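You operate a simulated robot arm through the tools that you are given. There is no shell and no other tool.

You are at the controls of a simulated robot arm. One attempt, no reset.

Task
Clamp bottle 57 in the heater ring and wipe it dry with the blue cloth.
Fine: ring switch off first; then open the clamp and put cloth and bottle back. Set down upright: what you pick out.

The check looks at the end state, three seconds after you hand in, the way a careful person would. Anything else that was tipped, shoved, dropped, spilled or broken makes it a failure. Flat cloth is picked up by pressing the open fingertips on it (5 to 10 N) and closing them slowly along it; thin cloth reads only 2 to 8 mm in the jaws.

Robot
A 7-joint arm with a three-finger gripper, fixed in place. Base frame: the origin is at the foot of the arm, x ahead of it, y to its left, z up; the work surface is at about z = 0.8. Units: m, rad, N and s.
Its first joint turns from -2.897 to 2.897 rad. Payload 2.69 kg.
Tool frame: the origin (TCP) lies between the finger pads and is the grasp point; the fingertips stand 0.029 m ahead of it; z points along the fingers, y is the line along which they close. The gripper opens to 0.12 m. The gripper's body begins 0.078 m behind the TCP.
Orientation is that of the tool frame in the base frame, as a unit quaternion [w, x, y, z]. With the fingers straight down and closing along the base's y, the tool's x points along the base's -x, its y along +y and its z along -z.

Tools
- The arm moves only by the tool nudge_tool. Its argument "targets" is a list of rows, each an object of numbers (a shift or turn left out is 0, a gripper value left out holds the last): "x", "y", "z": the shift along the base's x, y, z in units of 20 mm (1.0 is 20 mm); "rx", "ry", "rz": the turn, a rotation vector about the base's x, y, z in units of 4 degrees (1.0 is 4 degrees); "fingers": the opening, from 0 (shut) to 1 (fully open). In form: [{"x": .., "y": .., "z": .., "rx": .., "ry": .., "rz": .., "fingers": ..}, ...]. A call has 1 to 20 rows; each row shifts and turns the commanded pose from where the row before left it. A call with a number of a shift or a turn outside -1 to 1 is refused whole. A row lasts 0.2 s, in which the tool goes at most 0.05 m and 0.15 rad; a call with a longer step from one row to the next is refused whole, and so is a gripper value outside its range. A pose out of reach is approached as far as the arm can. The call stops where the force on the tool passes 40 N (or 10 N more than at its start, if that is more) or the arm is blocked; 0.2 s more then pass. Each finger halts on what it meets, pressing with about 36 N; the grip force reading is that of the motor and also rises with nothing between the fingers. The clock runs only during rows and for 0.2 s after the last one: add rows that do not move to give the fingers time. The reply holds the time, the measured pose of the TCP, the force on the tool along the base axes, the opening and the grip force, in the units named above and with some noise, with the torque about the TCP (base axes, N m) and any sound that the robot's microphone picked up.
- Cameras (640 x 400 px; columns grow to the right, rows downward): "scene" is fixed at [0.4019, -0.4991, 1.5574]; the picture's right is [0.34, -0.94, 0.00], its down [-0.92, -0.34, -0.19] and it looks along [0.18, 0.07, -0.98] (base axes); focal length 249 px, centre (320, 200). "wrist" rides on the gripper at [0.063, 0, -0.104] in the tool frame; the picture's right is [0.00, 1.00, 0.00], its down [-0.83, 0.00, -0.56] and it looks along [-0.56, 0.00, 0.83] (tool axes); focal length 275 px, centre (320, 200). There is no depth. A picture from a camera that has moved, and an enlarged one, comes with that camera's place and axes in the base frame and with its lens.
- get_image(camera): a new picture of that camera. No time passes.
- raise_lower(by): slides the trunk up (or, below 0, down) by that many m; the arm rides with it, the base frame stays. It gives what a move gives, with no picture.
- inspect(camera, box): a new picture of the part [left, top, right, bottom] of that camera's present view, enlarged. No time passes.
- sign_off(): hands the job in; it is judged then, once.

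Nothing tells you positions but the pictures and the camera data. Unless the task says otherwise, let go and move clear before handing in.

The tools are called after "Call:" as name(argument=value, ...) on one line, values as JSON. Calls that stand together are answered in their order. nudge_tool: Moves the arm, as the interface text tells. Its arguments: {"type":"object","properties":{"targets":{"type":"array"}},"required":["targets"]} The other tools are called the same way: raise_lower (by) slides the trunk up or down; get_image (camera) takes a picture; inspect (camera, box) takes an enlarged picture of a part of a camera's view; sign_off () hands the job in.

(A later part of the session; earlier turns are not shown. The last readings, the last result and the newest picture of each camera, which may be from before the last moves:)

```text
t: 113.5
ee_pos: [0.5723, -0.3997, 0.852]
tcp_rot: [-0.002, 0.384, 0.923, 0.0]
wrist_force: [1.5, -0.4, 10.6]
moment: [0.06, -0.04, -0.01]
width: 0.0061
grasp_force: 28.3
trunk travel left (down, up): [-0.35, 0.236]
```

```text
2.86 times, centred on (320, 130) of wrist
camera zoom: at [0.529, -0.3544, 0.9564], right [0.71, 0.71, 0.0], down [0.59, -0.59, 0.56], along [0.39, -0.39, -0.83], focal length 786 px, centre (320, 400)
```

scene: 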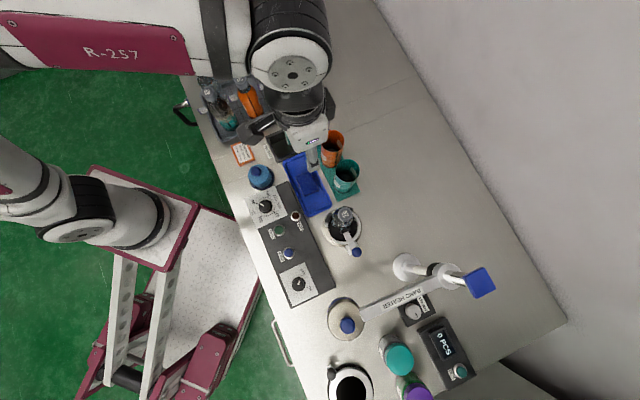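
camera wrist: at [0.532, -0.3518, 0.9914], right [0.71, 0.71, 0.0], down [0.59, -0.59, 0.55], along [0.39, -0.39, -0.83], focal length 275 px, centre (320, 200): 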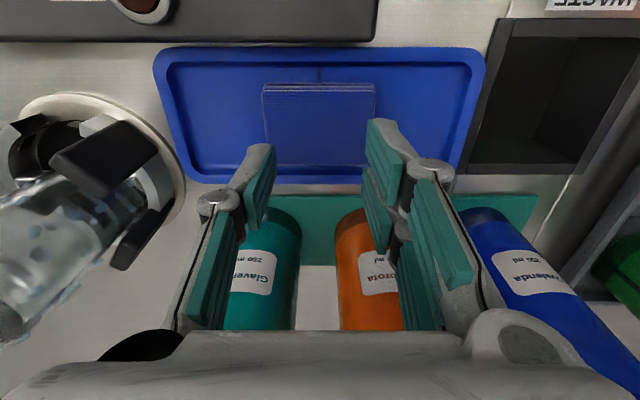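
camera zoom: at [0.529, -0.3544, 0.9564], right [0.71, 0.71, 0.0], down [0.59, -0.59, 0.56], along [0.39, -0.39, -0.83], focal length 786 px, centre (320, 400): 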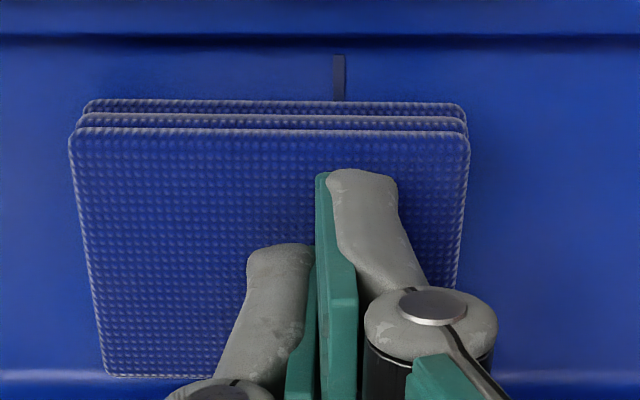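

The jaws now read 6.1 mm with 28 N, so the cloth is pinched. I'll lift slowly and check.

Call:
nudge_tool(targets=[{"z": 0.2}, {"z": 0.3}, {"z": 0.4}, {"z": 0.5}, {}])

Call:
get_image(camera="wrist")

Call:
inspect(camera="scene", box=[250, 110, 410, 230])

```text
t: 114.7
ee_pos: [0.5715, -0.3981, 0.8799]
tcp_rot: [-0.001, 0.384, 0.923, -0.001]
wrist_force: [0.6, 0.4, -0.1]
moment: [0.01, -0.01, 0.04]
width: 0.0
grasp_force: 28.5
trunk travel left (down, up): [-0.35, 0.236]
```

```text
taken
camera wrist: at [0.5292, -0.3541, 0.9839], right [0.71, 0.71, 0.0], down [0.59, -0.59, 0.55], along [0.39, -0.39, -0.83], focal length 275 px, centre (320, 200)
```

wrist: 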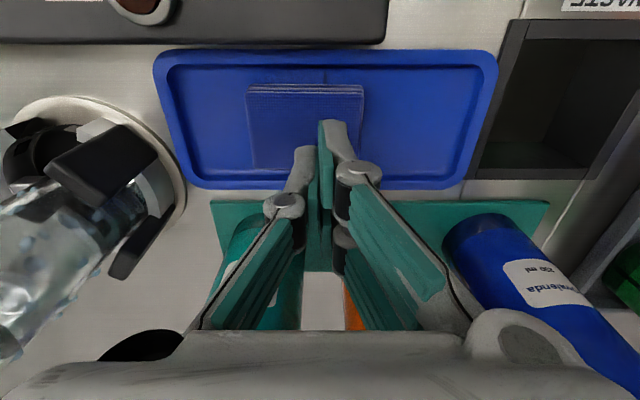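

```text
3.33 times, centred on (330, 170) of scene
camera zoom: at [0.4019, -0.4991, 1.5574], right [0.34, -0.94, 0.0], down [-0.92, -0.34, -0.19], along [0.18, 0.07, -0.98], focal length 829 px, centre (287, 300)
```

zoom: 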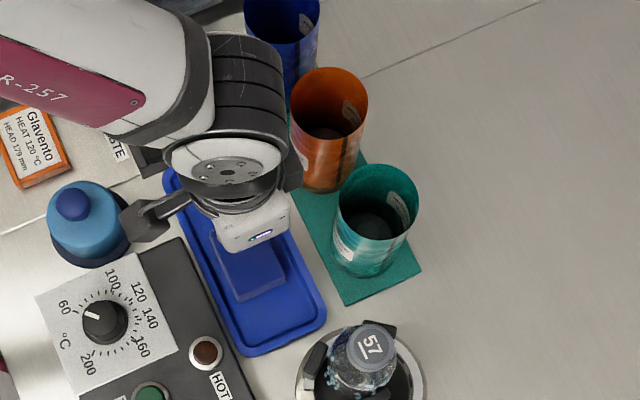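

It slipped out on lifting; the pinch was too shallow. The cloth has crept about 11 mm along the tray, so I'll re-centre, press evenly and close with a steady ~10 N, lowering slightly as the tips rise.

Call:
nudge_tool(targets=[{"x": -0.35, "y": -0.35, "rx": 0.09, "ry": -0.09, "fingers": 0.2}, {"fingers": 0.4}, {}])

Call:
inspect(camera="wrist", box=[200, 60, 440, 210])

```text
t: 115.5
ee_pos: [0.5648, -0.4055, 0.8797]
tcp_rot: [0.0, 0.384, 0.923, 0.003]
wrist_force: [-0.2, 0.9, -0.5]
moment: [-0.02, 0.01, 0.02]
width: 0.0479
grasp_force: 0.1
trunk travel left (down, up): [-0.35, 0.236]
```

```text
2.67 times, centred on (320, 135) of wrist
camera zoom: at [0.5215, -0.3623, 0.9836], right [0.71, 0.71, 0.01], down [0.59, -0.59, 0.55], along [0.4, -0.39, -0.83], focal length 734 px, centre (320, 373)
```

zoom: 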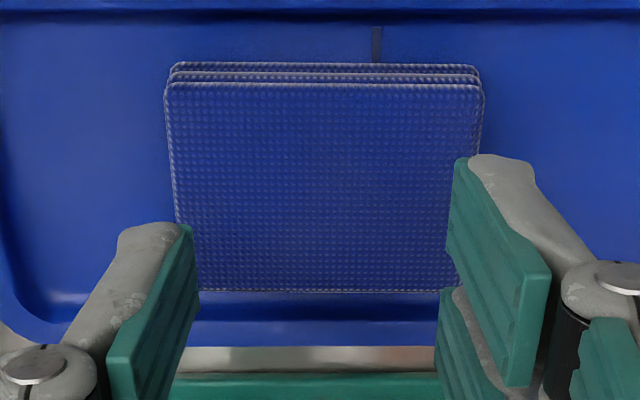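

Call:
nudge_tool(targets=[{"x": -0.1, "y": 0.1, "z": -0.5}, {"z": -0.5}, {"z": -0.2}, {}])

```text
t: 116.5
ee_pos: [0.5636, -0.4033, 0.856]
tcp_rot: [0.0, 0.384, 0.923, 0.004]
wrist_force: [0.5, 0.3, 0.1]
moment: [0.01, 0.0, 0.0]
width: 0.048
grasp_force: 0.1
trunk travel left (down, up): [-0.35, 0.236]
```

Call:
nudge_tool(targets=[{"z": -0.06}, {}])

```text
t: 117.1
ee_pos: [0.5632, -0.4035, 0.8553]
tcp_rot: [0.001, 0.384, 0.923, 0.003]
wrist_force: [0.6, 0.8, 1.4]
moment: [0.0, 0.05, -0.02]
width: 0.048
grasp_force: 0.0
trunk travel left (down, up): [-0.35, 0.236]
```

Call:
nudge_tool(targets=[{"z": -0.06}, {}])

```text
t: 117.7
ee_pos: [0.5636, -0.4037, 0.8553]
tcp_rot: [0.001, 0.384, 0.924, 0.003]
wrist_force: [-1.8, 0.6, 10.9]
moment: [-0.03, 0.1, 0.03]
width: 0.0475
grasp_force: 0.1
trunk travel left (down, up): [-0.35, 0.236]
```

Force is 11 N but slightly heavier on one finger, so I'll level the tool by a quarter degree and start closing.

Call:
nudge_tool(targets=[{"rx": -0.045, "ry": 0.045}, {"fingers": 0.385}, {"fingers": 0.37}, {"fingers": 0.355}, {"fingers": 0.34}])

Call:
nudge_tool(targets=[{"fingers": 0.325}, {"fingers": 0.31}, {"fingers": 0.295}, {"fingers": 0.28}, {"fingers": 0.265}])

Call:
inspect(camera="wrist", box=[200, 60, 440, 210])

```text
t: 118.9
ee_pos: [0.562, -0.4038, 0.8551]
tcp_rot: [0.001, 0.385, 0.923, 0.001]
wrist_force: [-0.8, -3.5, 19.0]
moment: [-0.16, 0.04, 0.01]
width: 0.042
grasp_force: 0.5
trunk travel left (down, up): [-0.35, 0.236]
```

```text
t: 120.1
ee_pos: [0.5631, -0.4042, 0.8545]
tcp_rot: [0.001, 0.385, 0.923, 0.002]
wrist_force: [-0.3, -3.5, 25.8]
moment: [-0.12, 0.08, 0.02]
width: 0.0312
grasp_force: 0.1
trunk travel left (down, up): [-0.35, 0.236]
```

```text
2.67 times, centred on (320, 135) of wrist
camera zoom: at [0.5195, -0.3596, 0.9584], right [0.71, 0.71, 0.0], down [0.59, -0.59, 0.56], along [0.4, -0.39, -0.83], focal length 734 px, centre (320, 373)
```

zoom: 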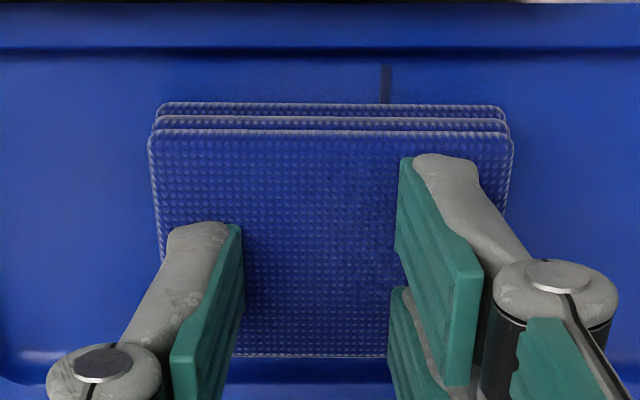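

The force is climbing to 26 N, so I'll ease up by 1.5 mm and continue.

Call:
nudge_tool(targets=[{"z": 0.075}, {}])

Call:
nudge_tool(targets=[{"fingers": 0.25}, {"fingers": 0.235}, {"fingers": 0.22}, {"fingers": 0.205}])

```text
t: 120.7
ee_pos: [0.563, -0.4038, 0.8547]
tcp_rot: [-0.001, 0.384, 0.923, 0.002]
wrist_force: [0.5, -3.6, 11.9]
moment: [-0.14, 0.0, 0.03]
width: 0.0314
grasp_force: 0.1
trunk travel left (down, up): [-0.35, 0.236]
```

```text
t: 121.7
ee_pos: [0.563, -0.4033, 0.8552]
tcp_rot: [0.0, 0.384, 0.923, 0.002]
wrist_force: [-1.2, -0.4, 5.7]
moment: [0.03, 0.04, 0.04]
width: 0.0256
grasp_force: 0.9
trunk travel left (down, up): [-0.35, 0.236]
```

Call:
nudge_tool(targets=[{"z": -0.04, "fingers": 0.19}, {"fingers": 0.175}, {"z": -0.02, "fingers": 0.16}, {}])

Call:
inspect(camera="wrist", box=[200, 60, 440, 210])

```text
t: 122.7
ee_pos: [0.563, -0.4044, 0.8552]
tcp_rot: [0.0, 0.384, 0.923, 0.002]
wrist_force: [-2.0, 1.2, 12.4]
moment: [0.11, 0.02, -0.02]
width: 0.0199
grasp_force: 0.6
trunk travel left (down, up): [-0.35, 0.236]
```

```text
2.67 times, centred on (320, 135) of wrist
camera zoom: at [0.5197, -0.3595, 0.9586], right [0.71, 0.71, 0.0], down [0.59, -0.59, 0.56], along [0.39, -0.39, -0.83], focal length 734 px, centre (320, 373)
```

zoom: 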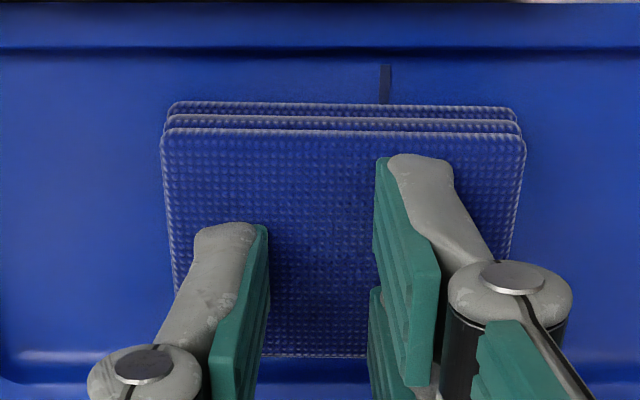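

Call:
nudge_tool(targets=[{"fingers": 0.145}, {"z": -0.02, "fingers": 0.13}, {"z": -0.02, "fingers": 0.115}, {}])

Call:
nudge_tool(targets=[{"z": -0.02, "fingers": 0.1}, {"z": -0.02, "fingers": 0.085}, {"z": -0.02, "fingers": 0.07}, {}])

```text
t: 123.7
ee_pos: [0.5622, -0.4037, 0.8541]
tcp_rot: [0.0, 0.385, 0.923, 0.002]
wrist_force: [-0.6, -0.5, 19.8]
moment: [0.03, 0.02, -0.08]
width: 0.0142
grasp_force: 0.2
trunk travel left (down, up): [-0.35, 0.236]
```

```text
t: 124.7
ee_pos: [0.5632, -0.4028, 0.8533]
tcp_rot: [0.002, 0.385, 0.923, 0.001]
wrist_force: [-1.7, 1.4, 21.7]
moment: [0.05, 0.07, 0.01]
width: 0.0059
grasp_force: 0.0
trunk travel left (down, up): [-0.35, 0.236]
```

Call:
nudge_tool(targets=[{"z": 0.05}, {}])

Call:
nudge_tool(targets=[{"fingers": 0.055}, {"fingers": 0.04}, {"fingers": 0.025}, {"fingers": 0.01}, {"fingers": 0}, {}, {}])

Call:
inspect(camera="wrist", box=[200, 60, 440, 210])

```text
t: 125.3
ee_pos: [0.5631, -0.4036, 0.8534]
tcp_rot: [0.001, 0.385, 0.923, 0.001]
wrist_force: [0.3, -0.4, 11.6]
moment: [0.0, 0.01, -0.01]
width: 0.0059
grasp_force: 0.1
trunk travel left (down, up): [-0.35, 0.236]
```

```text
t: 126.9
ee_pos: [0.5642, -0.4039, 0.8529]
tcp_rot: [0.0, 0.384, 0.923, 0.003]
wrist_force: [-0.1, -0.7, -0.3]
moment: [0.0, -0.03, -0.01]
width: 0.0
grasp_force: 28.8
trunk travel left (down, up): [-0.35, 0.236]
```

```text
2.67 times, centred on (320, 135) of wrist
camera zoom: at [0.5202, -0.3596, 0.957], right [0.71, 0.71, 0.0], down [0.59, -0.59, 0.55], along [0.39, -0.39, -0.83], focal length 734 px, centre (320, 373)
```

zoom: 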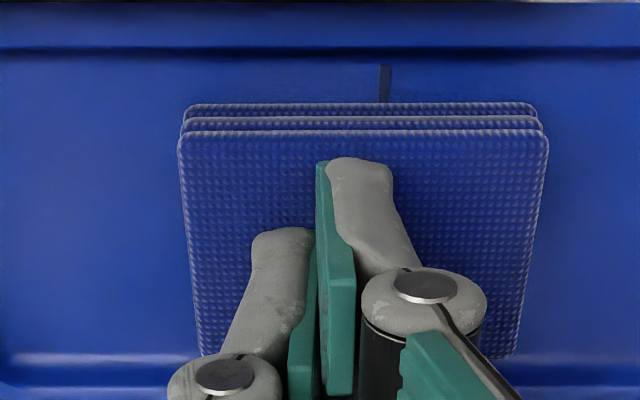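

No pinch this time: the tips rise by about a millimetre at the very end of closing. I'll repeat from a narrower opening and press down progressively during the last part, as in the attempt that read 6 mm.

Call:
nudge_tool(targets=[{"z": 0.3}, {"x": 0.1, "y": 0.1, "fingers": 0.15}, {"fingers": 0.25}, {}, {"z": -0.15}, {}])

```text
t: 128.3
ee_pos: [0.5644, -0.4011, 0.8559]
tcp_rot: [0.0, 0.384, 0.923, 0.002]
wrist_force: [0.2, 0.7, -0.4]
moment: [-0.02, -0.02, 0.0]
width: 0.0301
grasp_force: 0.0
trunk travel left (down, up): [-0.35, 0.236]
```

Call:
nudge_tool(targets=[{"z": -0.1}, {}])

Call:
nudge_tool(targets=[{"z": -0.04}, {}])

```text
t: 128.9
ee_pos: [0.5661, -0.4022, 0.8546]
tcp_rot: [0.001, 0.384, 0.923, 0.002]
wrist_force: [0.4, 1.4, 14.5]
moment: [0.14, 0.0, 0.01]
width: 0.0301
grasp_force: 0.1
trunk travel left (down, up): [-0.35, 0.236]
```

```text
t: 129.5
ee_pos: [0.5651, -0.4016, 0.8554]
tcp_rot: [0.002, 0.384, 0.923, 0.001]
wrist_force: [1.1, -0.3, 26.1]
moment: [0.15, -0.06, 0.0]
width: 0.0309
grasp_force: 0.8
trunk travel left (down, up): [-0.35, 0.236]
```

Call:
nudge_tool(targets=[{"z": 0.06}, {}])

```text
t: 130.1
ee_pos: [0.5639, -0.4022, 0.8556]
tcp_rot: [0.0, 0.384, 0.923, 0.002]
wrist_force: [4.1, -2.9, 19.3]
moment: [-0.06, -0.15, -0.06]
width: 0.0297
grasp_force: 0.1
trunk travel left (down, up): [-0.35, 0.236]
```

Call:
nudge_tool(targets=[{"z": 0.05}, {}, {}])

```text
t: 130.9
ee_pos: [0.5654, -0.4006, 0.8543]
tcp_rot: [-0.001, 0.384, 0.923, 0.003]
wrist_force: [0.2, -1.8, 6.0]
moment: [-0.09, -0.04, -0.02]
width: 0.0298
grasp_force: 0.1
trunk travel left (down, up): [-0.35, 0.236]
```

Call:
nudge_tool(targets=[{"z": -0.01, "fingers": 0.235}, {"fingers": 0.22}, {"z": -0.01, "fingers": 0.205}, {"fingers": 0.19}, {"z": -0.01, "fingers": 0.175}])

Call:
nudge_tool(targets=[{"z": -0.015, "fingers": 0.16}, {"z": -0.01, "fingers": 0.145}, {"z": -0.01, "fingers": 0.13}])

```text
t: 132.1
ee_pos: [0.5656, -0.4006, 0.854]
tcp_rot: [0.0, 0.384, 0.923, 0.002]
wrist_force: [-1.3, -0.3, 3.6]
moment: [-0.02, -0.02, -0.01]
width: 0.0193
grasp_force: 0.1
trunk travel left (down, up): [-0.35, 0.236]
```

```text
t: 132.9
ee_pos: [0.5656, -0.401, 0.8543]
tcp_rot: [0.0, 0.384, 0.923, 0.002]
wrist_force: [-0.7, -0.5, 5.9]
moment: [-0.05, 0.02, 0.01]
width: 0.0148
grasp_force: 0.0
trunk travel left (down, up): [-0.35, 0.236]
```

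Call:
nudge_tool(targets=[{"z": -0.03, "fingers": 0.115}, {"z": -0.015, "fingers": 0.1}, {"z": -0.015, "fingers": 0.085}])

Call:
nudge_tool(targets=[{"z": -0.02, "fingers": 0.07}, {"z": -0.02, "fingers": 0.055}])

Call:
inspect(camera="wrist", box=[260, 90, 380, 190])

```text
t: 133.7
ee_pos: [0.5658, -0.4011, 0.8538]
tcp_rot: [0.001, 0.384, 0.923, 0.001]
wrist_force: [0.8, -0.5, 14.1]
moment: [0.01, 0.01, 0.03]
width: 0.01
grasp_force: 0.1
trunk travel left (down, up): [-0.35, 0.236]
```

```text
t: 134.3
ee_pos: [0.5661, -0.4013, 0.8531]
tcp_rot: [0.0, 0.385, 0.923, 0.001]
wrist_force: [1.3, 1.1, 22.3]
moment: [0.1, -0.03, 0.01]
width: 0.0074
grasp_force: 0.7
trunk travel left (down, up): [-0.35, 0.236]
```

```text
4.00 times, centred on (320, 140) of wrist
camera zoom: at [0.5221, -0.3577, 0.9572], right [0.71, 0.71, 0.0], down [0.59, -0.59, 0.56], along [0.4, -0.39, -0.83], focal length 1101 px, centre (320, 440)
```

zoom: 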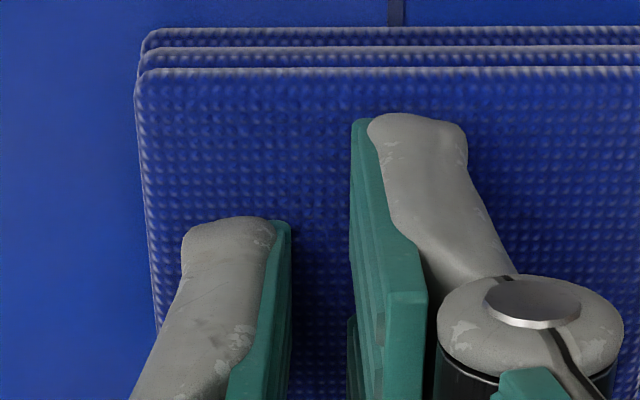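

Call:
nudge_tool(targets=[{"z": 0.02, "fingers": 0.04}, {"fingers": 0.025}, {"fingers": 0.01}, {}])

```text
t: 135.3
ee_pos: [0.5657, -0.4005, 0.8527]
tcp_rot: [0.0, 0.385, 0.923, 0.001]
wrist_force: [-0.3, -1.4, 5.8]
moment: [0.0, 0.02, -0.01]
width: 0.006
grasp_force: 29.4
trunk travel left (down, up): [-0.35, 0.236]
```

The jaws read 6.0 mm with full grip force again, so cloth is between them. I'll hold, then lift very slowly while watching the width.

Call:
nudge_tool(targets=[{"fingers": 0}, {}, {}, {}])

Call:
nudge_tool(targets=[{"z": 0.03}, {"z": 0.03}, {"z": 0.03}, {}])

Call:
nudge_tool(targets=[{"z": 0.05}, {"z": 0.05}, {"z": 0.05}, {}])

Call:
inspect(camera="wrist", box=[220, 60, 420, 200])

```text
t: 136.3
ee_pos: [0.5663, -0.401, 0.8539]
tcp_rot: [0.0, 0.384, 0.923, 0.002]
wrist_force: [-0.8, 0.5, 1.1]
moment: [0.03, -0.02, 0.02]
width: 0.0061
grasp_force: 28.4
trunk travel left (down, up): [-0.35, 0.236]
```

```text
t: 137.3
ee_pos: [0.5651, -0.3993, 0.8534]
tcp_rot: [-0.001, 0.384, 0.923, 0.002]
wrist_force: [-0.4, -0.1, -0.3]
moment: [0.01, 0.01, 0.0]
width: 0.0002
grasp_force: 28.9
trunk travel left (down, up): [-0.35, 0.236]
```

```text
t: 138.3
ee_pos: [0.5653, -0.4013, 0.8569]
tcp_rot: [0.0, 0.384, 0.923, 0.002]
wrist_force: [0.0, -0.6, 0.4]
moment: [-0.02, 0.0, 0.01]
width: 0.0
grasp_force: 28.3
trunk travel left (down, up): [-0.35, 0.236]
```

```text
2.86 times, centred on (320, 130) of wrist
camera zoom: at [0.5222, -0.3579, 0.9614], right [0.71, 0.71, 0.0], down [0.59, -0.59, 0.55], along [0.39, -0.39, -0.83], focal length 786 px, centre (320, 400)
```

zoom: 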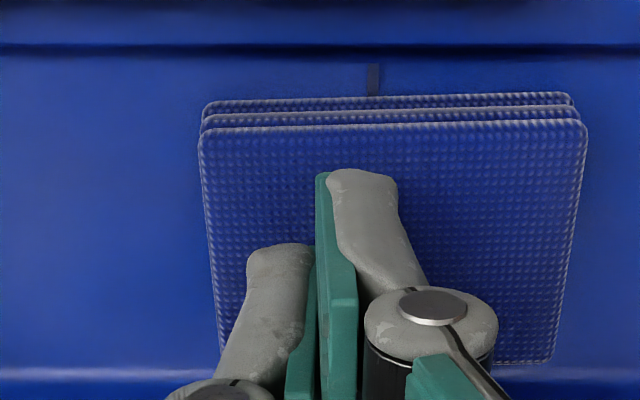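

It slips as soon as it lifts, and the stack moves as one firm pad about 20 mm thick. So it's better to grip the folded pad across its 69 mm ends. I'll rise, open wide and look.

Call:
nudge_tool(targets=[{"z": 0.8}, {"z": 0.8, "fingers": 0.4}, {"fingers": 0.78}, {}, {}])

Call:
get_image(camera="wrist")

Call:
inspect(camera="wrist", box=[220, 50, 420, 190])

```text
t: 139.5
ee_pos: [0.5646, -0.4013, 0.8892]
tcp_rot: [0.0, 0.384, 0.923, 0.002]
wrist_force: [0.1, 0.1, -0.1]
moment: [-0.01, 0.01, 0.0]
width: 0.0934
grasp_force: 0.1
trunk travel left (down, up): [-0.35, 0.236]
```

```text
taken
camera wrist: at [0.5215, -0.3581, 0.9932], right [0.71, 0.71, 0.0], down [0.59, -0.59, 0.55], along [0.39, -0.39, -0.83], focal length 275 px, centre (320, 200)
```

wrist: 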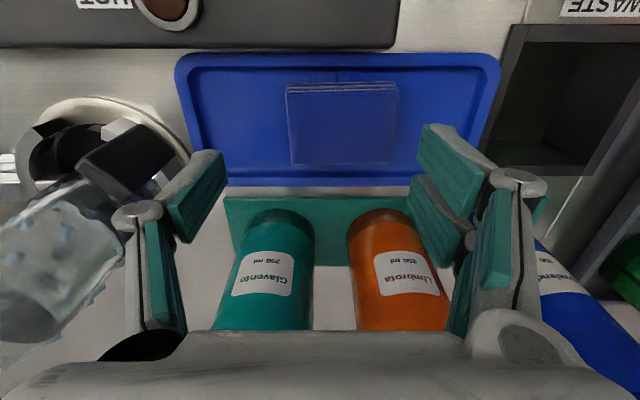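

```text
2.86 times, centred on (320, 120) of wrist
camera zoom: at [0.5215, -0.3581, 0.9932], right [0.71, 0.71, 0.0], down [0.59, -0.59, 0.55], along [0.39, -0.39, -0.83], focal length 786 px, centre (320, 429)
```

zoom: 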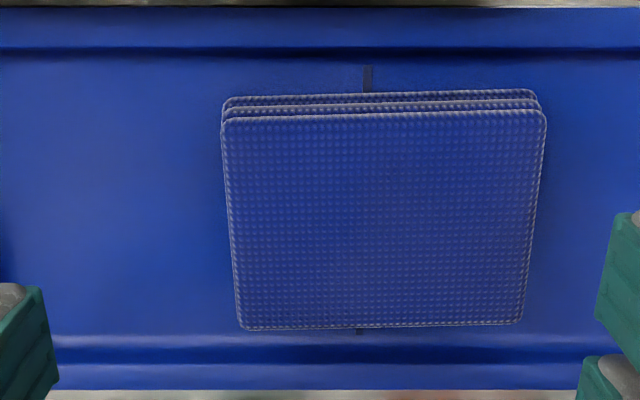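

The pad is centred about 13 mm along the tray from the TCP and turned by 1°. I'll align to it with the fingers just outside its ends and go down.

Call:
nudge_tool(targets=[{"x": 0.32, "y": 0.6, "rz": 0.22}, {"z": -0.5}, {"z": -0.5}, {"z": -0.4}, {}])

Call:
inspect(camera="wrist", box=[200, 60, 440, 210])

Call:
inspect(camera="scene", box=[250, 110, 410, 230])

```text
t: 140.7
ee_pos: [0.5717, -0.3902, 0.8612]
tcp_rot: [-0.001, 0.377, 0.926, 0.002]
wrist_force: [0.0, 0.0, 0.5]
moment: [0.03, -0.03, 0.02]
width: 0.0936
grasp_force: 0.0
trunk travel left (down, up): [-0.35, 0.236]
```

```text
2.67 times, centred on (320, 135) of wrist
camera zoom: at [0.5276, -0.3464, 0.9654], right [0.7, 0.72, 0.0], down [0.6, -0.58, 0.55], along [0.4, -0.38, -0.83], focal length 734 px, centre (320, 373)
```

zoom: 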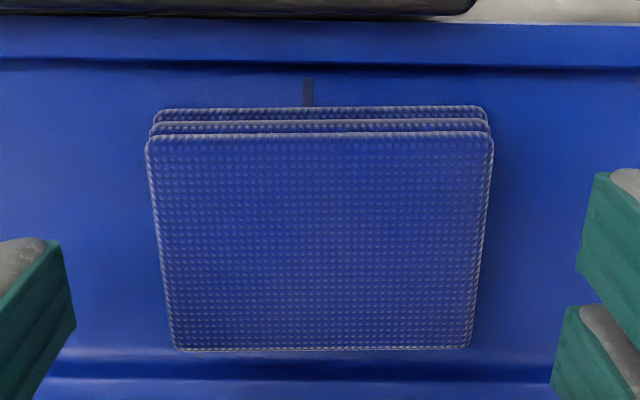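

```text
3.33 times, centred on (330, 170) of scene
camera zoom: at [0.4019, -0.4991, 1.5574], right [0.34, -0.94, 0.0], down [-0.92, -0.34, -0.19], along [0.18, 0.07, -0.98], focal length 829 px, centre (287, 300)
```

zoom: 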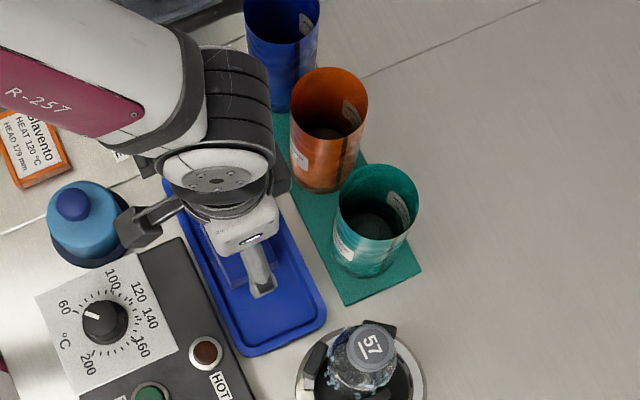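

Aligned. Lowering the fingers beside the pad's ends.

Call:
nudge_tool(targets=[{"z": -0.3}, {"z": -0.3}, {"z": -0.2}, {}])

```text
t: 141.7
ee_pos: [0.5722, -0.3899, 0.8448]
tcp_rot: [0.0, 0.378, 0.926, 0.002]
wrist_force: [-0.2, 0.2, -0.5]
moment: [0.03, 0.04, 0.0]
width: 0.0934
grasp_force: 0.0
trunk travel left (down, up): [-0.35, 0.236]
```

Call:
nudge_tool(targets=[{"z": -0.1}, {"z": -0.1}, {}])

Call:
inspect(camera="wrist", box=[180, 60, 460, 235])

```text
t: 142.5
ee_pos: [0.5719, -0.389, 0.8407]
tcp_rot: [-0.001, 0.377, 0.926, 0.002]
wrist_force: [0.3, -0.1, -0.4]
moment: [0.0, -0.05, 0.01]
width: 0.0938
grasp_force: 0.1
trunk travel left (down, up): [-0.35, 0.236]
```

```text
2.29 times, centred on (320, 148) of wrist
camera zoom: at [0.5278, -0.3463, 0.9449], right [0.7, 0.72, 0.0], down [0.6, -0.58, 0.55], along [0.4, -0.38, -0.83], focal length 629 px, centre (320, 320)
```

zoom: 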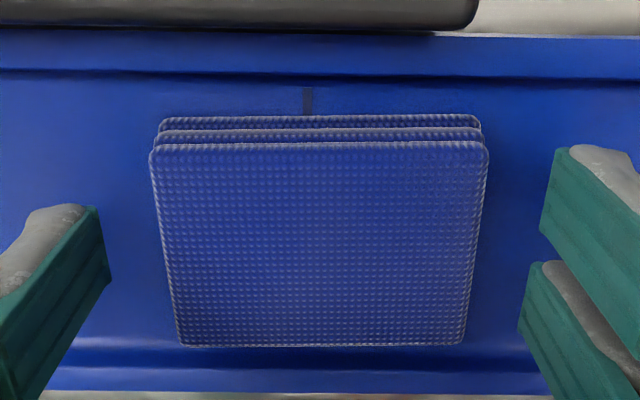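

The tips are at z ≈ 0.812, beside the pad. Closing slowly on its ends.

Call:
nudge_tool(targets=[{"fingers": 0.72}, {"fingers": 0.66}, {"fingers": 0.62}, {"fingers": 0.58}, {"fingers": 0.55}, {"fingers": 0.52}, {}])

Call:
inspect(camera="wrist", box=[180, 60, 460, 235])

```text
t: 144.1
ee_pos: [0.5714, -0.3888, 0.8408]
tcp_rot: [0.0, 0.377, 0.926, 0.001]
wrist_force: [1.1, 0.3, 4.2]
moment: [0.0, -0.02, 0.02]
width: 0.069
grasp_force: 35.7
trunk travel left (down, up): [-0.35, 0.236]
```

```text
2.29 times, centred on (320, 148) of wrist
camera zoom: at [0.5278, -0.3463, 0.9452], right [0.7, 0.72, 0.0], down [0.6, -0.58, 0.56], along [0.4, -0.38, -0.83], focal length 629 px, centre (320, 320)
```

zoom: 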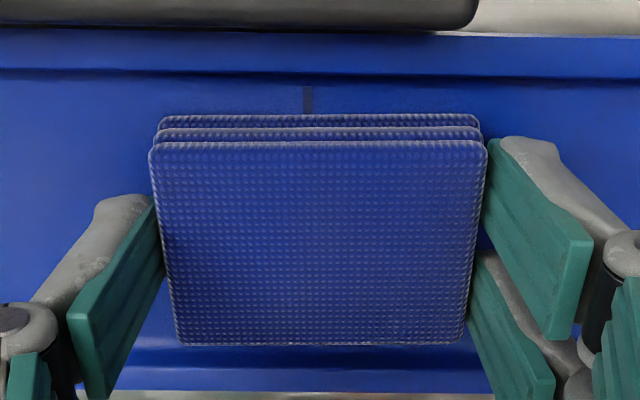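

The pad is held firmly at 69 mm with 36 N. Lifting slowly.

Call:
nudge_tool(targets=[{"z": 0.15}, {"z": 0.25}, {"z": 0.3}, {"z": 0.4}, {}])

Call:
get_image(camera="wrist")

Call:
inspect(camera="scene", box=[250, 110, 410, 230])

```text
t: 145.3
ee_pos: [0.5721, -0.3906, 0.863]
tcp_rot: [-0.001, 0.378, 0.926, 0.001]
wrist_force: [-0.4, -0.6, 0.0]
moment: [-0.03, 0.0, 0.01]
width: 0.0622
grasp_force: 0.0
trunk travel left (down, up): [-0.35, 0.236]
```

```text
taken
camera wrist: at [0.5278, -0.3466, 0.9677], right [0.7, 0.72, 0.0], down [0.6, -0.58, 0.55], along [0.4, -0.38, -0.83], focal length 275 px, centre (320, 200)
```

wrist: 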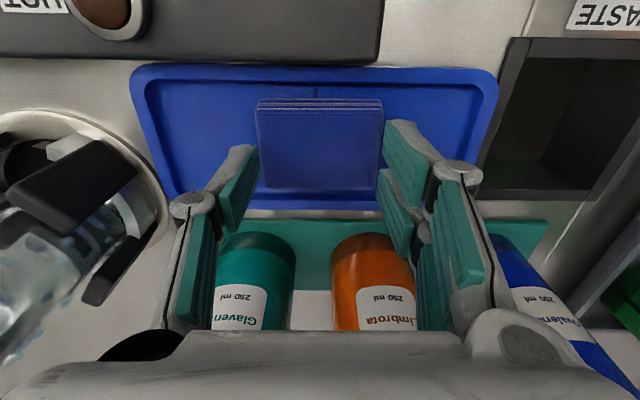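

```text
3.33 times, centred on (330, 170) of scene
camera zoom: at [0.4019, -0.4991, 1.5574], right [0.34, -0.94, 0.0], down [-0.92, -0.34, -0.19], along [0.18, 0.07, -0.98], focal length 829 px, centre (287, 300)
```

zoom: 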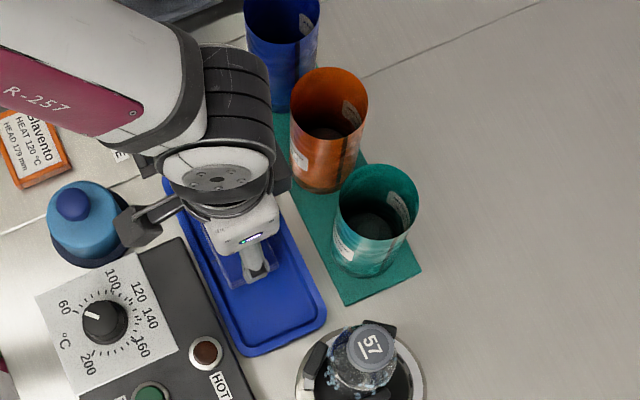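

It slipped again although the jaws had 36 N on it. I'll look at the cloth's edge structure up close to understand it.

Call:
inspect(camera="wrist", box=[250, 90, 390, 195])

Call:
inspect(camera="wrist", box=[340, 90, 400, 130])

Call:
inspect(camera="scene", box=[290, 165, 340, 205])

```text
3.81 times, centred on (320, 142) of wrist
camera zoom: at [0.5278, -0.3466, 0.9677], right [0.7, 0.72, 0.0], down [0.6, -0.58, 0.55], along [0.4, -0.38, -0.83], focal length 1049 px, centre (320, 419)
```

zoom: 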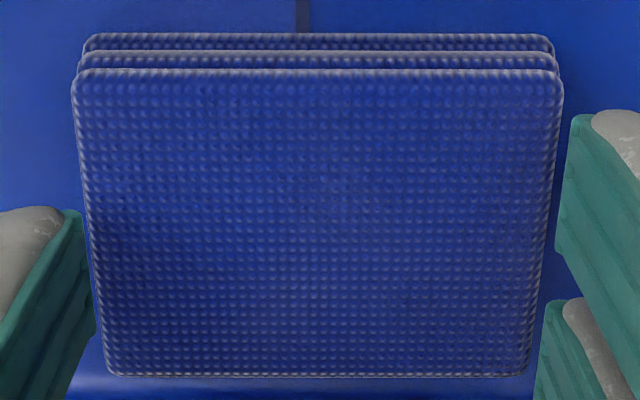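

```text
10.00 times, centred on (370, 110) of wrist
camera zoom: at [0.5278, -0.3466, 0.9677], right [0.7, 0.72, 0.0], down [0.6, -0.58, 0.55], along [0.4, -0.38, -0.83], focal length 2753 px, centre (-180, 1100)
```

zoom: 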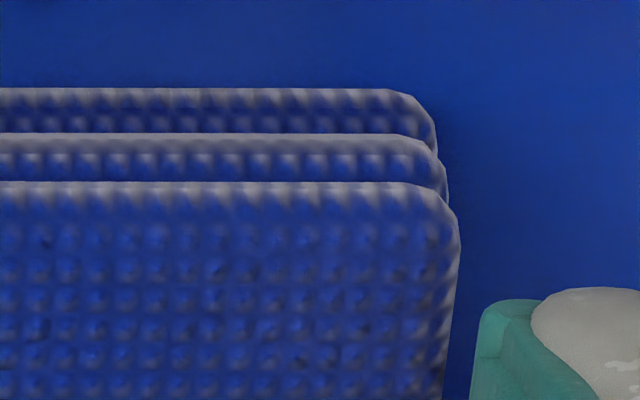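

```text
10.00 times, centred on (315, 185) of scene
camera zoom: at [0.4019, -0.4991, 1.5574], right [0.34, -0.94, 0.0], down [-0.92, -0.34, -0.19], along [0.18, 0.07, -0.98], focal length 2487 px, centre (370, 350)
```

zoom: 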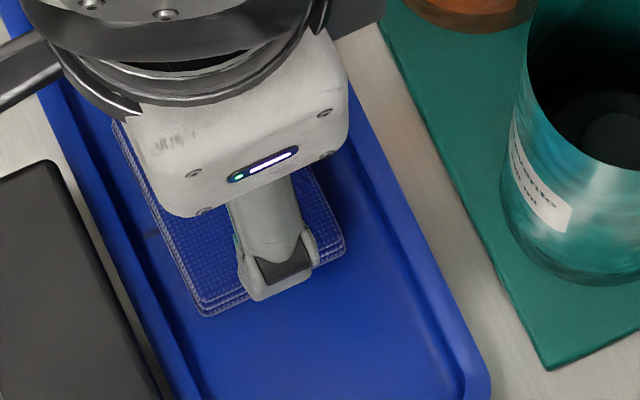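

The pad looks like three firm layers. I'll retry the end grip, lower down and with the full closing command, lifting in tiny steps to see what the force does.

Call:
nudge_tool(targets=[{"fingers": 0.78}, {}, {"z": -0.5}, {"z": -0.5}, {"z": -0.2}, {}])

Call:
inspect(camera="wrist", box=[180, 60, 460, 235])

```text
t: 146.7
ee_pos: [0.5715, -0.389, 0.8397]
tcp_rot: [-0.001, 0.377, 0.926, 0.002]
wrist_force: [0.4, -0.1, -0.3]
moment: [0.02, -0.01, 0.02]
width: 0.0939
grasp_force: 0.2
trunk travel left (down, up): [-0.35, 0.236]
```

```text
2.29 times, centred on (320, 148) of wrist
camera zoom: at [0.5277, -0.3464, 0.943], right [0.7, 0.72, 0.0], down [0.6, -0.58, 0.55], along [0.4, -0.38, -0.83], focal length 629 px, centre (320, 320)
```

zoom: 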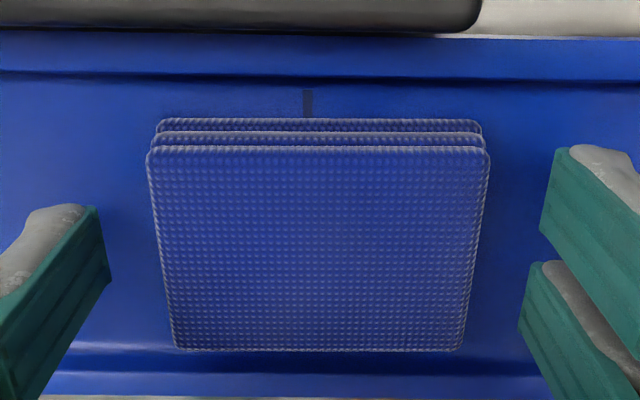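

Call:
nudge_tool(targets=[{"z": -0.1}, {"z": -0.1}, {}])

```text
t: 147.5
ee_pos: [0.5718, -0.3892, 0.8356]
tcp_rot: [0.0, 0.377, 0.926, 0.002]
wrist_force: [-0.8, 0.6, 0.2]
moment: [-0.02, -0.02, -0.04]
width: 0.0936
grasp_force: 0.1
trunk travel left (down, up): [-0.35, 0.236]
```

Call:
nudge_tool(targets=[{"z": -0.06}, {}])

```text
t: 148.1
ee_pos: [0.5705, -0.3899, 0.8343]
tcp_rot: [0.0, 0.377, 0.926, 0.002]
wrist_force: [0.5, 0.0, 0.7]
moment: [0.02, 0.04, 0.02]
width: 0.0938
grasp_force: 0.0
trunk travel left (down, up): [-0.35, 0.236]
```

Tips at about z = 0.805, close to the tray floor. Now I'll close fully onto the ends.

Call:
nudge_tool(targets=[{"fingers": 0.7}, {"fingers": 0.64}, {"fingers": 0.6}, {"fingers": 0.56}, {"fingers": 0.5}, {"fingers": 0.4}, {}])

Call:
nudge_tool(targets=[{"z": 0.05}, {"z": 0.05}, {}])

Call:
inspect(camera="wrist", box=[180, 60, 460, 235])

```text
t: 149.7
ee_pos: [0.5714, -0.3891, 0.8337]
tcp_rot: [0.0, 0.377, 0.926, 0.001]
wrist_force: [0.3, 0.9, 2.5]
moment: [0.01, -0.03, 0.01]
width: 0.0688
grasp_force: 35.8
trunk travel left (down, up): [-0.35, 0.236]
```

```text
t: 150.5
ee_pos: [0.5713, -0.3897, 0.8359]
tcp_rot: [0.0, 0.377, 0.926, 0.001]
wrist_force: [1.1, 0.1, -0.1]
moment: [0.01, -0.02, -0.03]
width: 0.069
grasp_force: 35.8
trunk travel left (down, up): [-0.35, 0.236]
```

```text
2.29 times, centred on (320, 148) of wrist
camera zoom: at [0.5278, -0.3466, 0.9403], right [0.7, 0.72, 0.0], down [0.6, -0.58, 0.55], along [0.4, -0.38, -0.83], focal length 629 px, centre (320, 320)
```

zoom: 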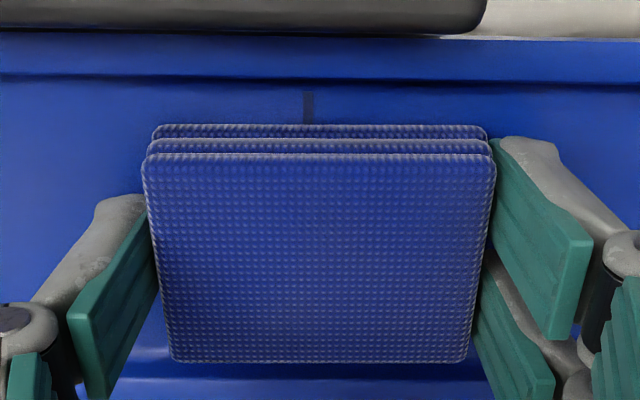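

Still held after 2 mm. I'll continue in small lifts.

Call:
nudge_tool(targets=[{"z": 0.08}, {"z": 0.08}, {"z": 0.08}, {}])

Call:
nudge_tool(targets=[{"z": 0.1}, {"z": 0.1}, {"z": 0.1}, {}])

Call:
inspect(camera="wrist", box=[180, 60, 460, 235])

```text
t: 151.5
ee_pos: [0.5712, -0.3898, 0.8422]
tcp_rot: [0.001, 0.376, 0.927, 0.002]
wrist_force: [0.0, 0.1, -0.3]
moment: [0.0, 0.03, 0.03]
width: 0.069
grasp_force: 36.1
trunk travel left (down, up): [-0.35, 0.236]
```

```text
t: 152.5
ee_pos: [0.5718, -0.39, 0.8463]
tcp_rot: [0.0, 0.377, 0.926, 0.002]
wrist_force: [1.0, 0.1, -0.6]
moment: [-0.02, 0.04, 0.02]
width: 0.0687
grasp_force: 36.4
trunk travel left (down, up): [-0.35, 0.236]
```

```text
2.29 times, centred on (320, 148) of wrist
camera zoom: at [0.5277, -0.3462, 0.9507], right [0.7, 0.72, 0.0], down [0.6, -0.58, 0.55], along [0.4, -0.38, -0.83], focal length 629 px, centre (320, 320)
```

zoom: 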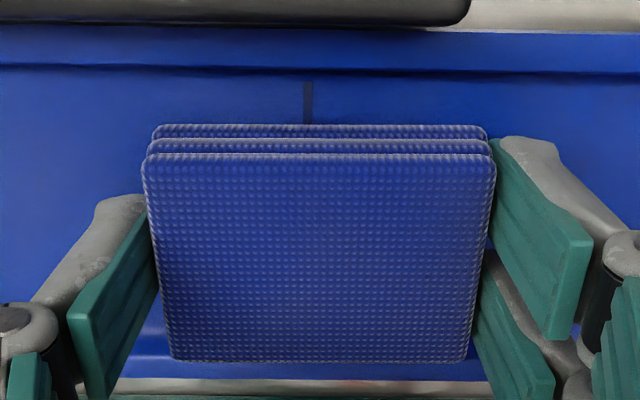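

The pad now lifts with the gripper: it's a firm folded pad held by its ends. I'll raise it clear and keep a check on the grip.

Call:
nudge_tool(targets=[{"z": 0.3, "fingers": 0.3}, {"z": 0.4}, {"z": 0.5}, {"z": 0.6}, {"z": 0.8}, {"z": 0.8}, {"z": 0.8}, {"z": 0.8}, {"z": 0.8}, {"z": 0.8}, {"z": 0.8}, {}])

Call:
get_image(camera="wrist")

Call:
inspect(camera="scene", box=[250, 110, 410, 230])

```text
t: 155.1
ee_pos: [0.5708, -0.3896, 0.9949]
tcp_rot: [0.0, 0.377, 0.926, 0.003]
wrist_force: [0.6, 0.0, -0.8]
moment: [0.02, 0.03, -0.05]
width: 0.0688
grasp_force: 35.7
trunk travel left (down, up): [-0.35, 0.236]
```

```text
taken
camera wrist: at [0.5274, -0.3462, 1.0991], right [0.7, 0.72, 0.0], down [0.6, -0.58, 0.56], along [0.4, -0.38, -0.83], focal length 275 px, centre (320, 200)
```

wrist: 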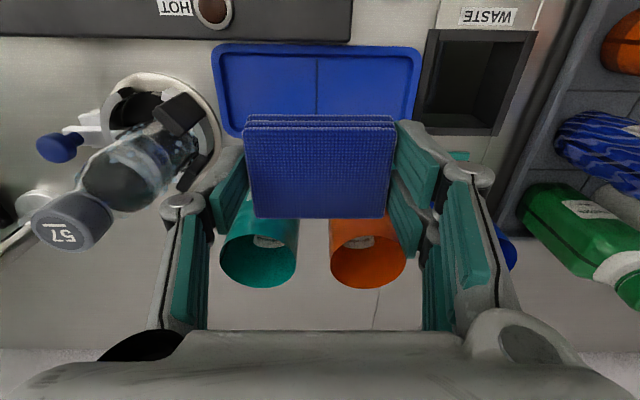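

```text
3.33 times, centred on (330, 170) of scene
camera zoom: at [0.4019, -0.4991, 1.5574], right [0.34, -0.94, 0.0], down [-0.92, -0.34, -0.19], along [0.18, 0.07, -0.98], focal length 829 px, centre (287, 300)
```

zoom: 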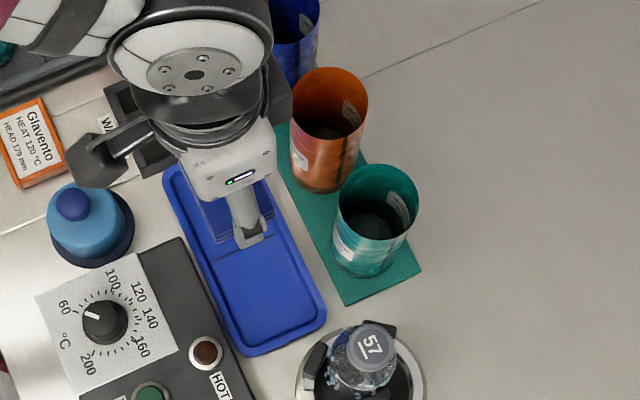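

The cloth pad is secure at 69 mm. I'll zoom in on the bottle's droplets from here to have a "before" picture and refine its position.

Call:
inspect(camera="wrist", box=[20, 70, 220, 255])

Call:
inspect(camera="scene", box=[320, 200, 370, 250])

```text
2.16 times, centred on (120, 162) of wrist
camera zoom: at [0.5274, -0.3462, 1.0991], right [0.7, 0.72, 0.0], down [0.6, -0.58, 0.56], along [0.4, -0.38, -0.83], focal length 595 px, centre (752, 281)
```

zoom: 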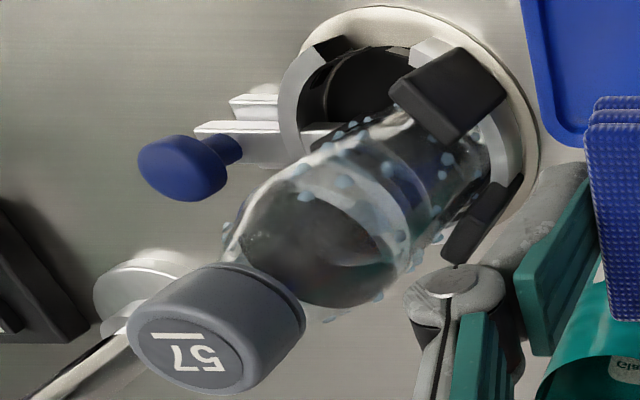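

```text
8.00 times, centred on (345, 225) of scene
camera zoom: at [0.4019, -0.4991, 1.5574], right [0.34, -0.94, 0.0], down [-0.92, -0.34, -0.19], along [0.18, 0.07, -0.98], focal length 1990 px, centre (120, 0)
```

zoom: 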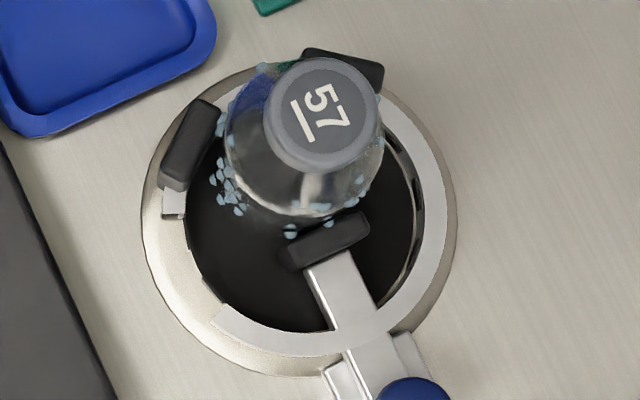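

That's a good "before" view: droplets on the near side, around and on the shoulder. I'll bring the pad to the robot side of the bottle, staying 4 cm off it.

Call:
nudge_tool(targets=[{"x": -0.44, "y": 0.44}, {"x": -0.44, "y": 0.44}, {"x": -0.6, "y": -0.6}, {"x": -0.6, "y": -0.6}, {"x": -0.6, "y": -0.6}, {"x": -0.6, "y": -0.6}, {"x": -0.6, "y": -0.6}, {"x": -0.6, "y": -0.6}, {"x": -0.6, "y": -0.6}, {"x": -0.6, "y": -0.6}, {"x": -0.5, "y": -0.5}, {"z": -0.6}, {"z": -0.6}, {"z": -0.6}, {"z": -0.6}, {"z": -0.6}, {}])

Call:
get_image(camera="wrist")

Call:
inspect(camera="scene", box=[280, 170, 400, 270])

```text
t: 158.7
ee_pos: [0.4476, -0.4784, 0.9341]
tcp_rot: [-0.001, 0.377, 0.926, 0.002]
wrist_force: [0.3, 0.5, 0.2]
moment: [0.0, -0.01, 0.01]
width: 0.0688
grasp_force: 36.5
trunk travel left (down, up): [-0.35, 0.236]
```

```text
taken
camera wrist: at [0.4037, -0.4349, 1.0387], right [0.7, 0.72, 0.0], down [0.6, -0.58, 0.55], along [0.4, -0.38, -0.83], focal length 275 px, centre (320, 200)
```

wrist: 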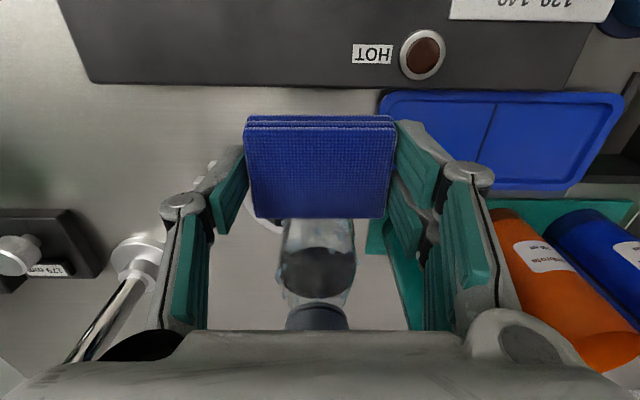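

```text
4.00 times, centred on (340, 220) of scene
camera zoom: at [0.4019, -0.4991, 1.5574], right [0.34, -0.94, 0.0], down [-0.92, -0.34, -0.19], along [0.18, 0.07, -0.98], focal length 995 px, centre (240, 120)
```

zoom: 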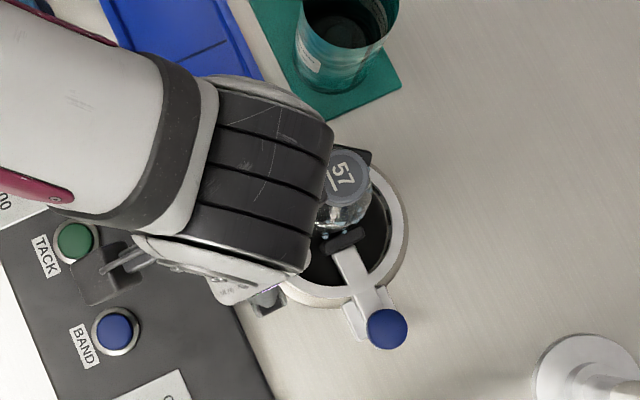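

The pad faces the bottle squarely. I'll move in toward it until I feel contact.

Call:
nudge_tool(targets=[{"x": 0.3, "y": -0.3}, {"x": 0.15, "y": -0.15}, {}])

Call:
nudge_tool(targets=[{"x": 0.07, "y": -0.07}, {"x": 0.07, "y": -0.07}, {}])

Call:
inspect(camera="wrist", box=[220, 100, 420, 330])

```text
t: 159.5
ee_pos: [0.457, -0.4873, 0.9354]
tcp_rot: [0.0, 0.377, 0.926, 0.002]
wrist_force: [-0.3, -0.2, -0.5]
moment: [0.0, 0.0, 0.0]
width: 0.069
grasp_force: 35.7
trunk travel left (down, up): [-0.35, 0.236]
```

```text
t: 160.3
ee_pos: [0.4607, -0.49, 0.9344]
tcp_rot: [0.0, 0.377, 0.926, 0.002]
wrist_force: [0.1, 0.7, -0.9]
moment: [0.02, 0.03, -0.01]
width: 0.0689
grasp_force: 36.0
trunk travel left (down, up): [-0.35, 0.236]
```

```text
1.74 times, centred on (320, 215) of wrist
camera zoom: at [0.416, -0.4469, 1.0389], right [0.7, 0.72, 0.0], down [0.6, -0.58, 0.55], along [0.4, -0.38, -0.83], focal length 479 px, centre (320, 174)
```

zoom: 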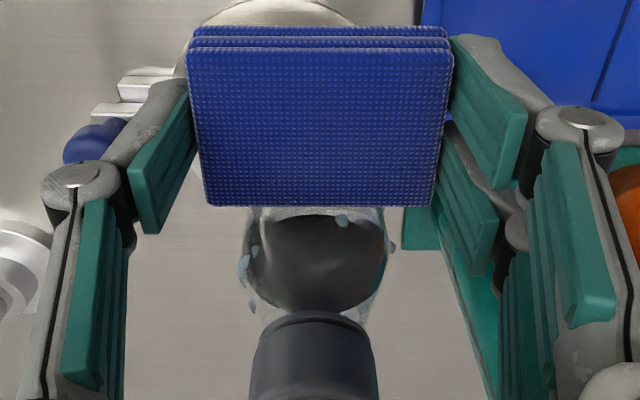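

Call:
nudge_tool(targets=[{"x": 0.07, "y": -0.07}, {}])

Call:
nudge_tool(targets=[{"x": 0.07, "y": -0.07}, {}])

```text
t: 160.9
ee_pos: [0.4606, -0.4911, 0.9335]
tcp_rot: [0.001, 0.378, 0.926, 0.002]
wrist_force: [-1.4, 0.7, 0.8]
moment: [0.06, 0.02, 0.02]
width: 0.0688
grasp_force: 35.8
trunk travel left (down, up): [-0.35, 0.236]
```

```text
t: 161.5
ee_pos: [0.4628, -0.4933, 0.9355]
tcp_rot: [0.0, 0.378, 0.926, 0.002]
wrist_force: [-1.2, 1.1, -0.4]
moment: [0.0, 0.01, 0.02]
width: 0.0688
grasp_force: 36.0
trunk travel left (down, up): [-0.35, 0.236]
```

Call:
nudge_tool(targets=[{"x": 0.07, "y": -0.07}, {}])

Call:
nudge_tool(targets=[{"x": 0.07, "y": -0.07}, {}])

Call:
inspect(camera="wrist", box=[220, 100, 420, 330])

```text
t: 162.1
ee_pos: [0.4648, -0.494, 0.9348]
tcp_rot: [-0.001, 0.378, 0.926, 0.002]
wrist_force: [-0.9, -0.4, -0.1]
moment: [0.02, -0.02, -0.02]
width: 0.0689
grasp_force: 35.9
trunk travel left (down, up): [-0.35, 0.236]
```

```text
t: 162.7
ee_pos: [0.4654, -0.4955, 0.9357]
tcp_rot: [0.0, 0.377, 0.926, 0.002]
wrist_force: [-2.1, 2.4, 0.4]
moment: [0.04, 0.05, -0.03]
width: 0.0691
grasp_force: 36.0
trunk travel left (down, up): [-0.35, 0.236]
```

```text
1.74 times, centred on (320, 215) of wrist
camera zoom: at [0.4212, -0.4523, 1.039], right [0.7, 0.72, 0.0], down [0.6, -0.58, 0.55], along [0.4, -0.38, -0.83], focal length 479 px, centre (320, 174)
```

zoom: 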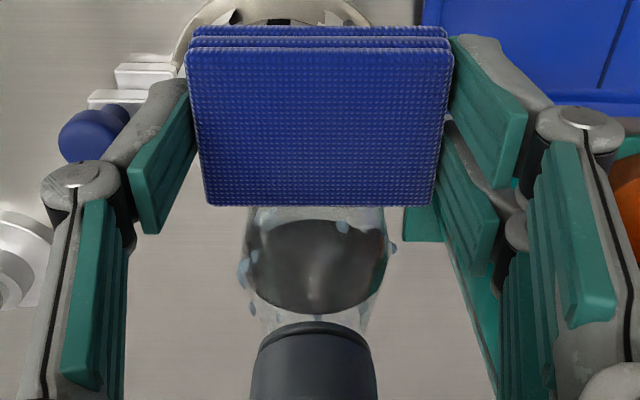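

Contact is building gently (3 N). A little more pressure, then a first vertical stroke.

Call:
nudge_tool(targets=[{"x": 0.07, "y": -0.07}, {}])

Call:
nudge_tool(targets=[{"z": 0.2}, {"z": 0.25}, {"z": 0.25}, {}, {"z": -0.25}, {"z": -0.25}, {"z": -0.25}, {"z": -0.25}, {}])

Call:
inspect(camera="wrist", box=[220, 100, 420, 330])

```text
t: 163.3
ee_pos: [0.4659, -0.4969, 0.9353]
tcp_rot: [0.0, 0.378, 0.926, 0.002]
wrist_force: [-6.5, 5.7, 3.1]
moment: [0.14, 0.13, -0.03]
width: 0.0689
grasp_force: 36.2
trunk travel left (down, up): [-0.35, 0.236]
```

```text
t: 165.3
ee_pos: [0.4663, -0.4956, 0.9287]
tcp_rot: [0.0, 0.378, 0.926, 0.003]
wrist_force: [-3.1, 2.1, 0.1]
moment: [0.08, 0.02, -0.02]
width: 0.0692
grasp_force: 36.5
trunk travel left (down, up): [-0.35, 0.236]
```

```text
1.74 times, centred on (320, 215) of wrist
camera zoom: at [0.4227, -0.4532, 1.0328], right [0.7, 0.72, 0.0], down [0.6, -0.58, 0.55], along [0.4, -0.38, -0.83], focal length 479 px, centre (320, 174)
```

zoom: 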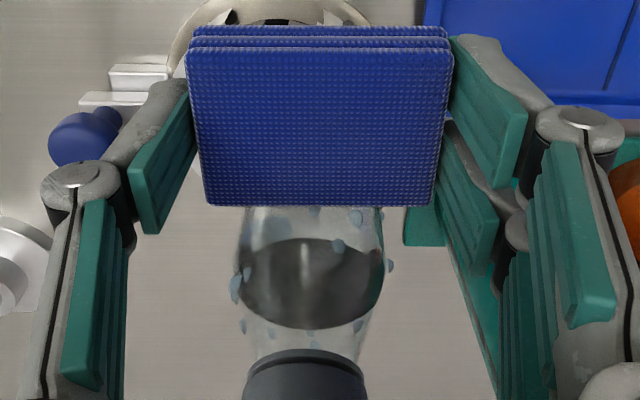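

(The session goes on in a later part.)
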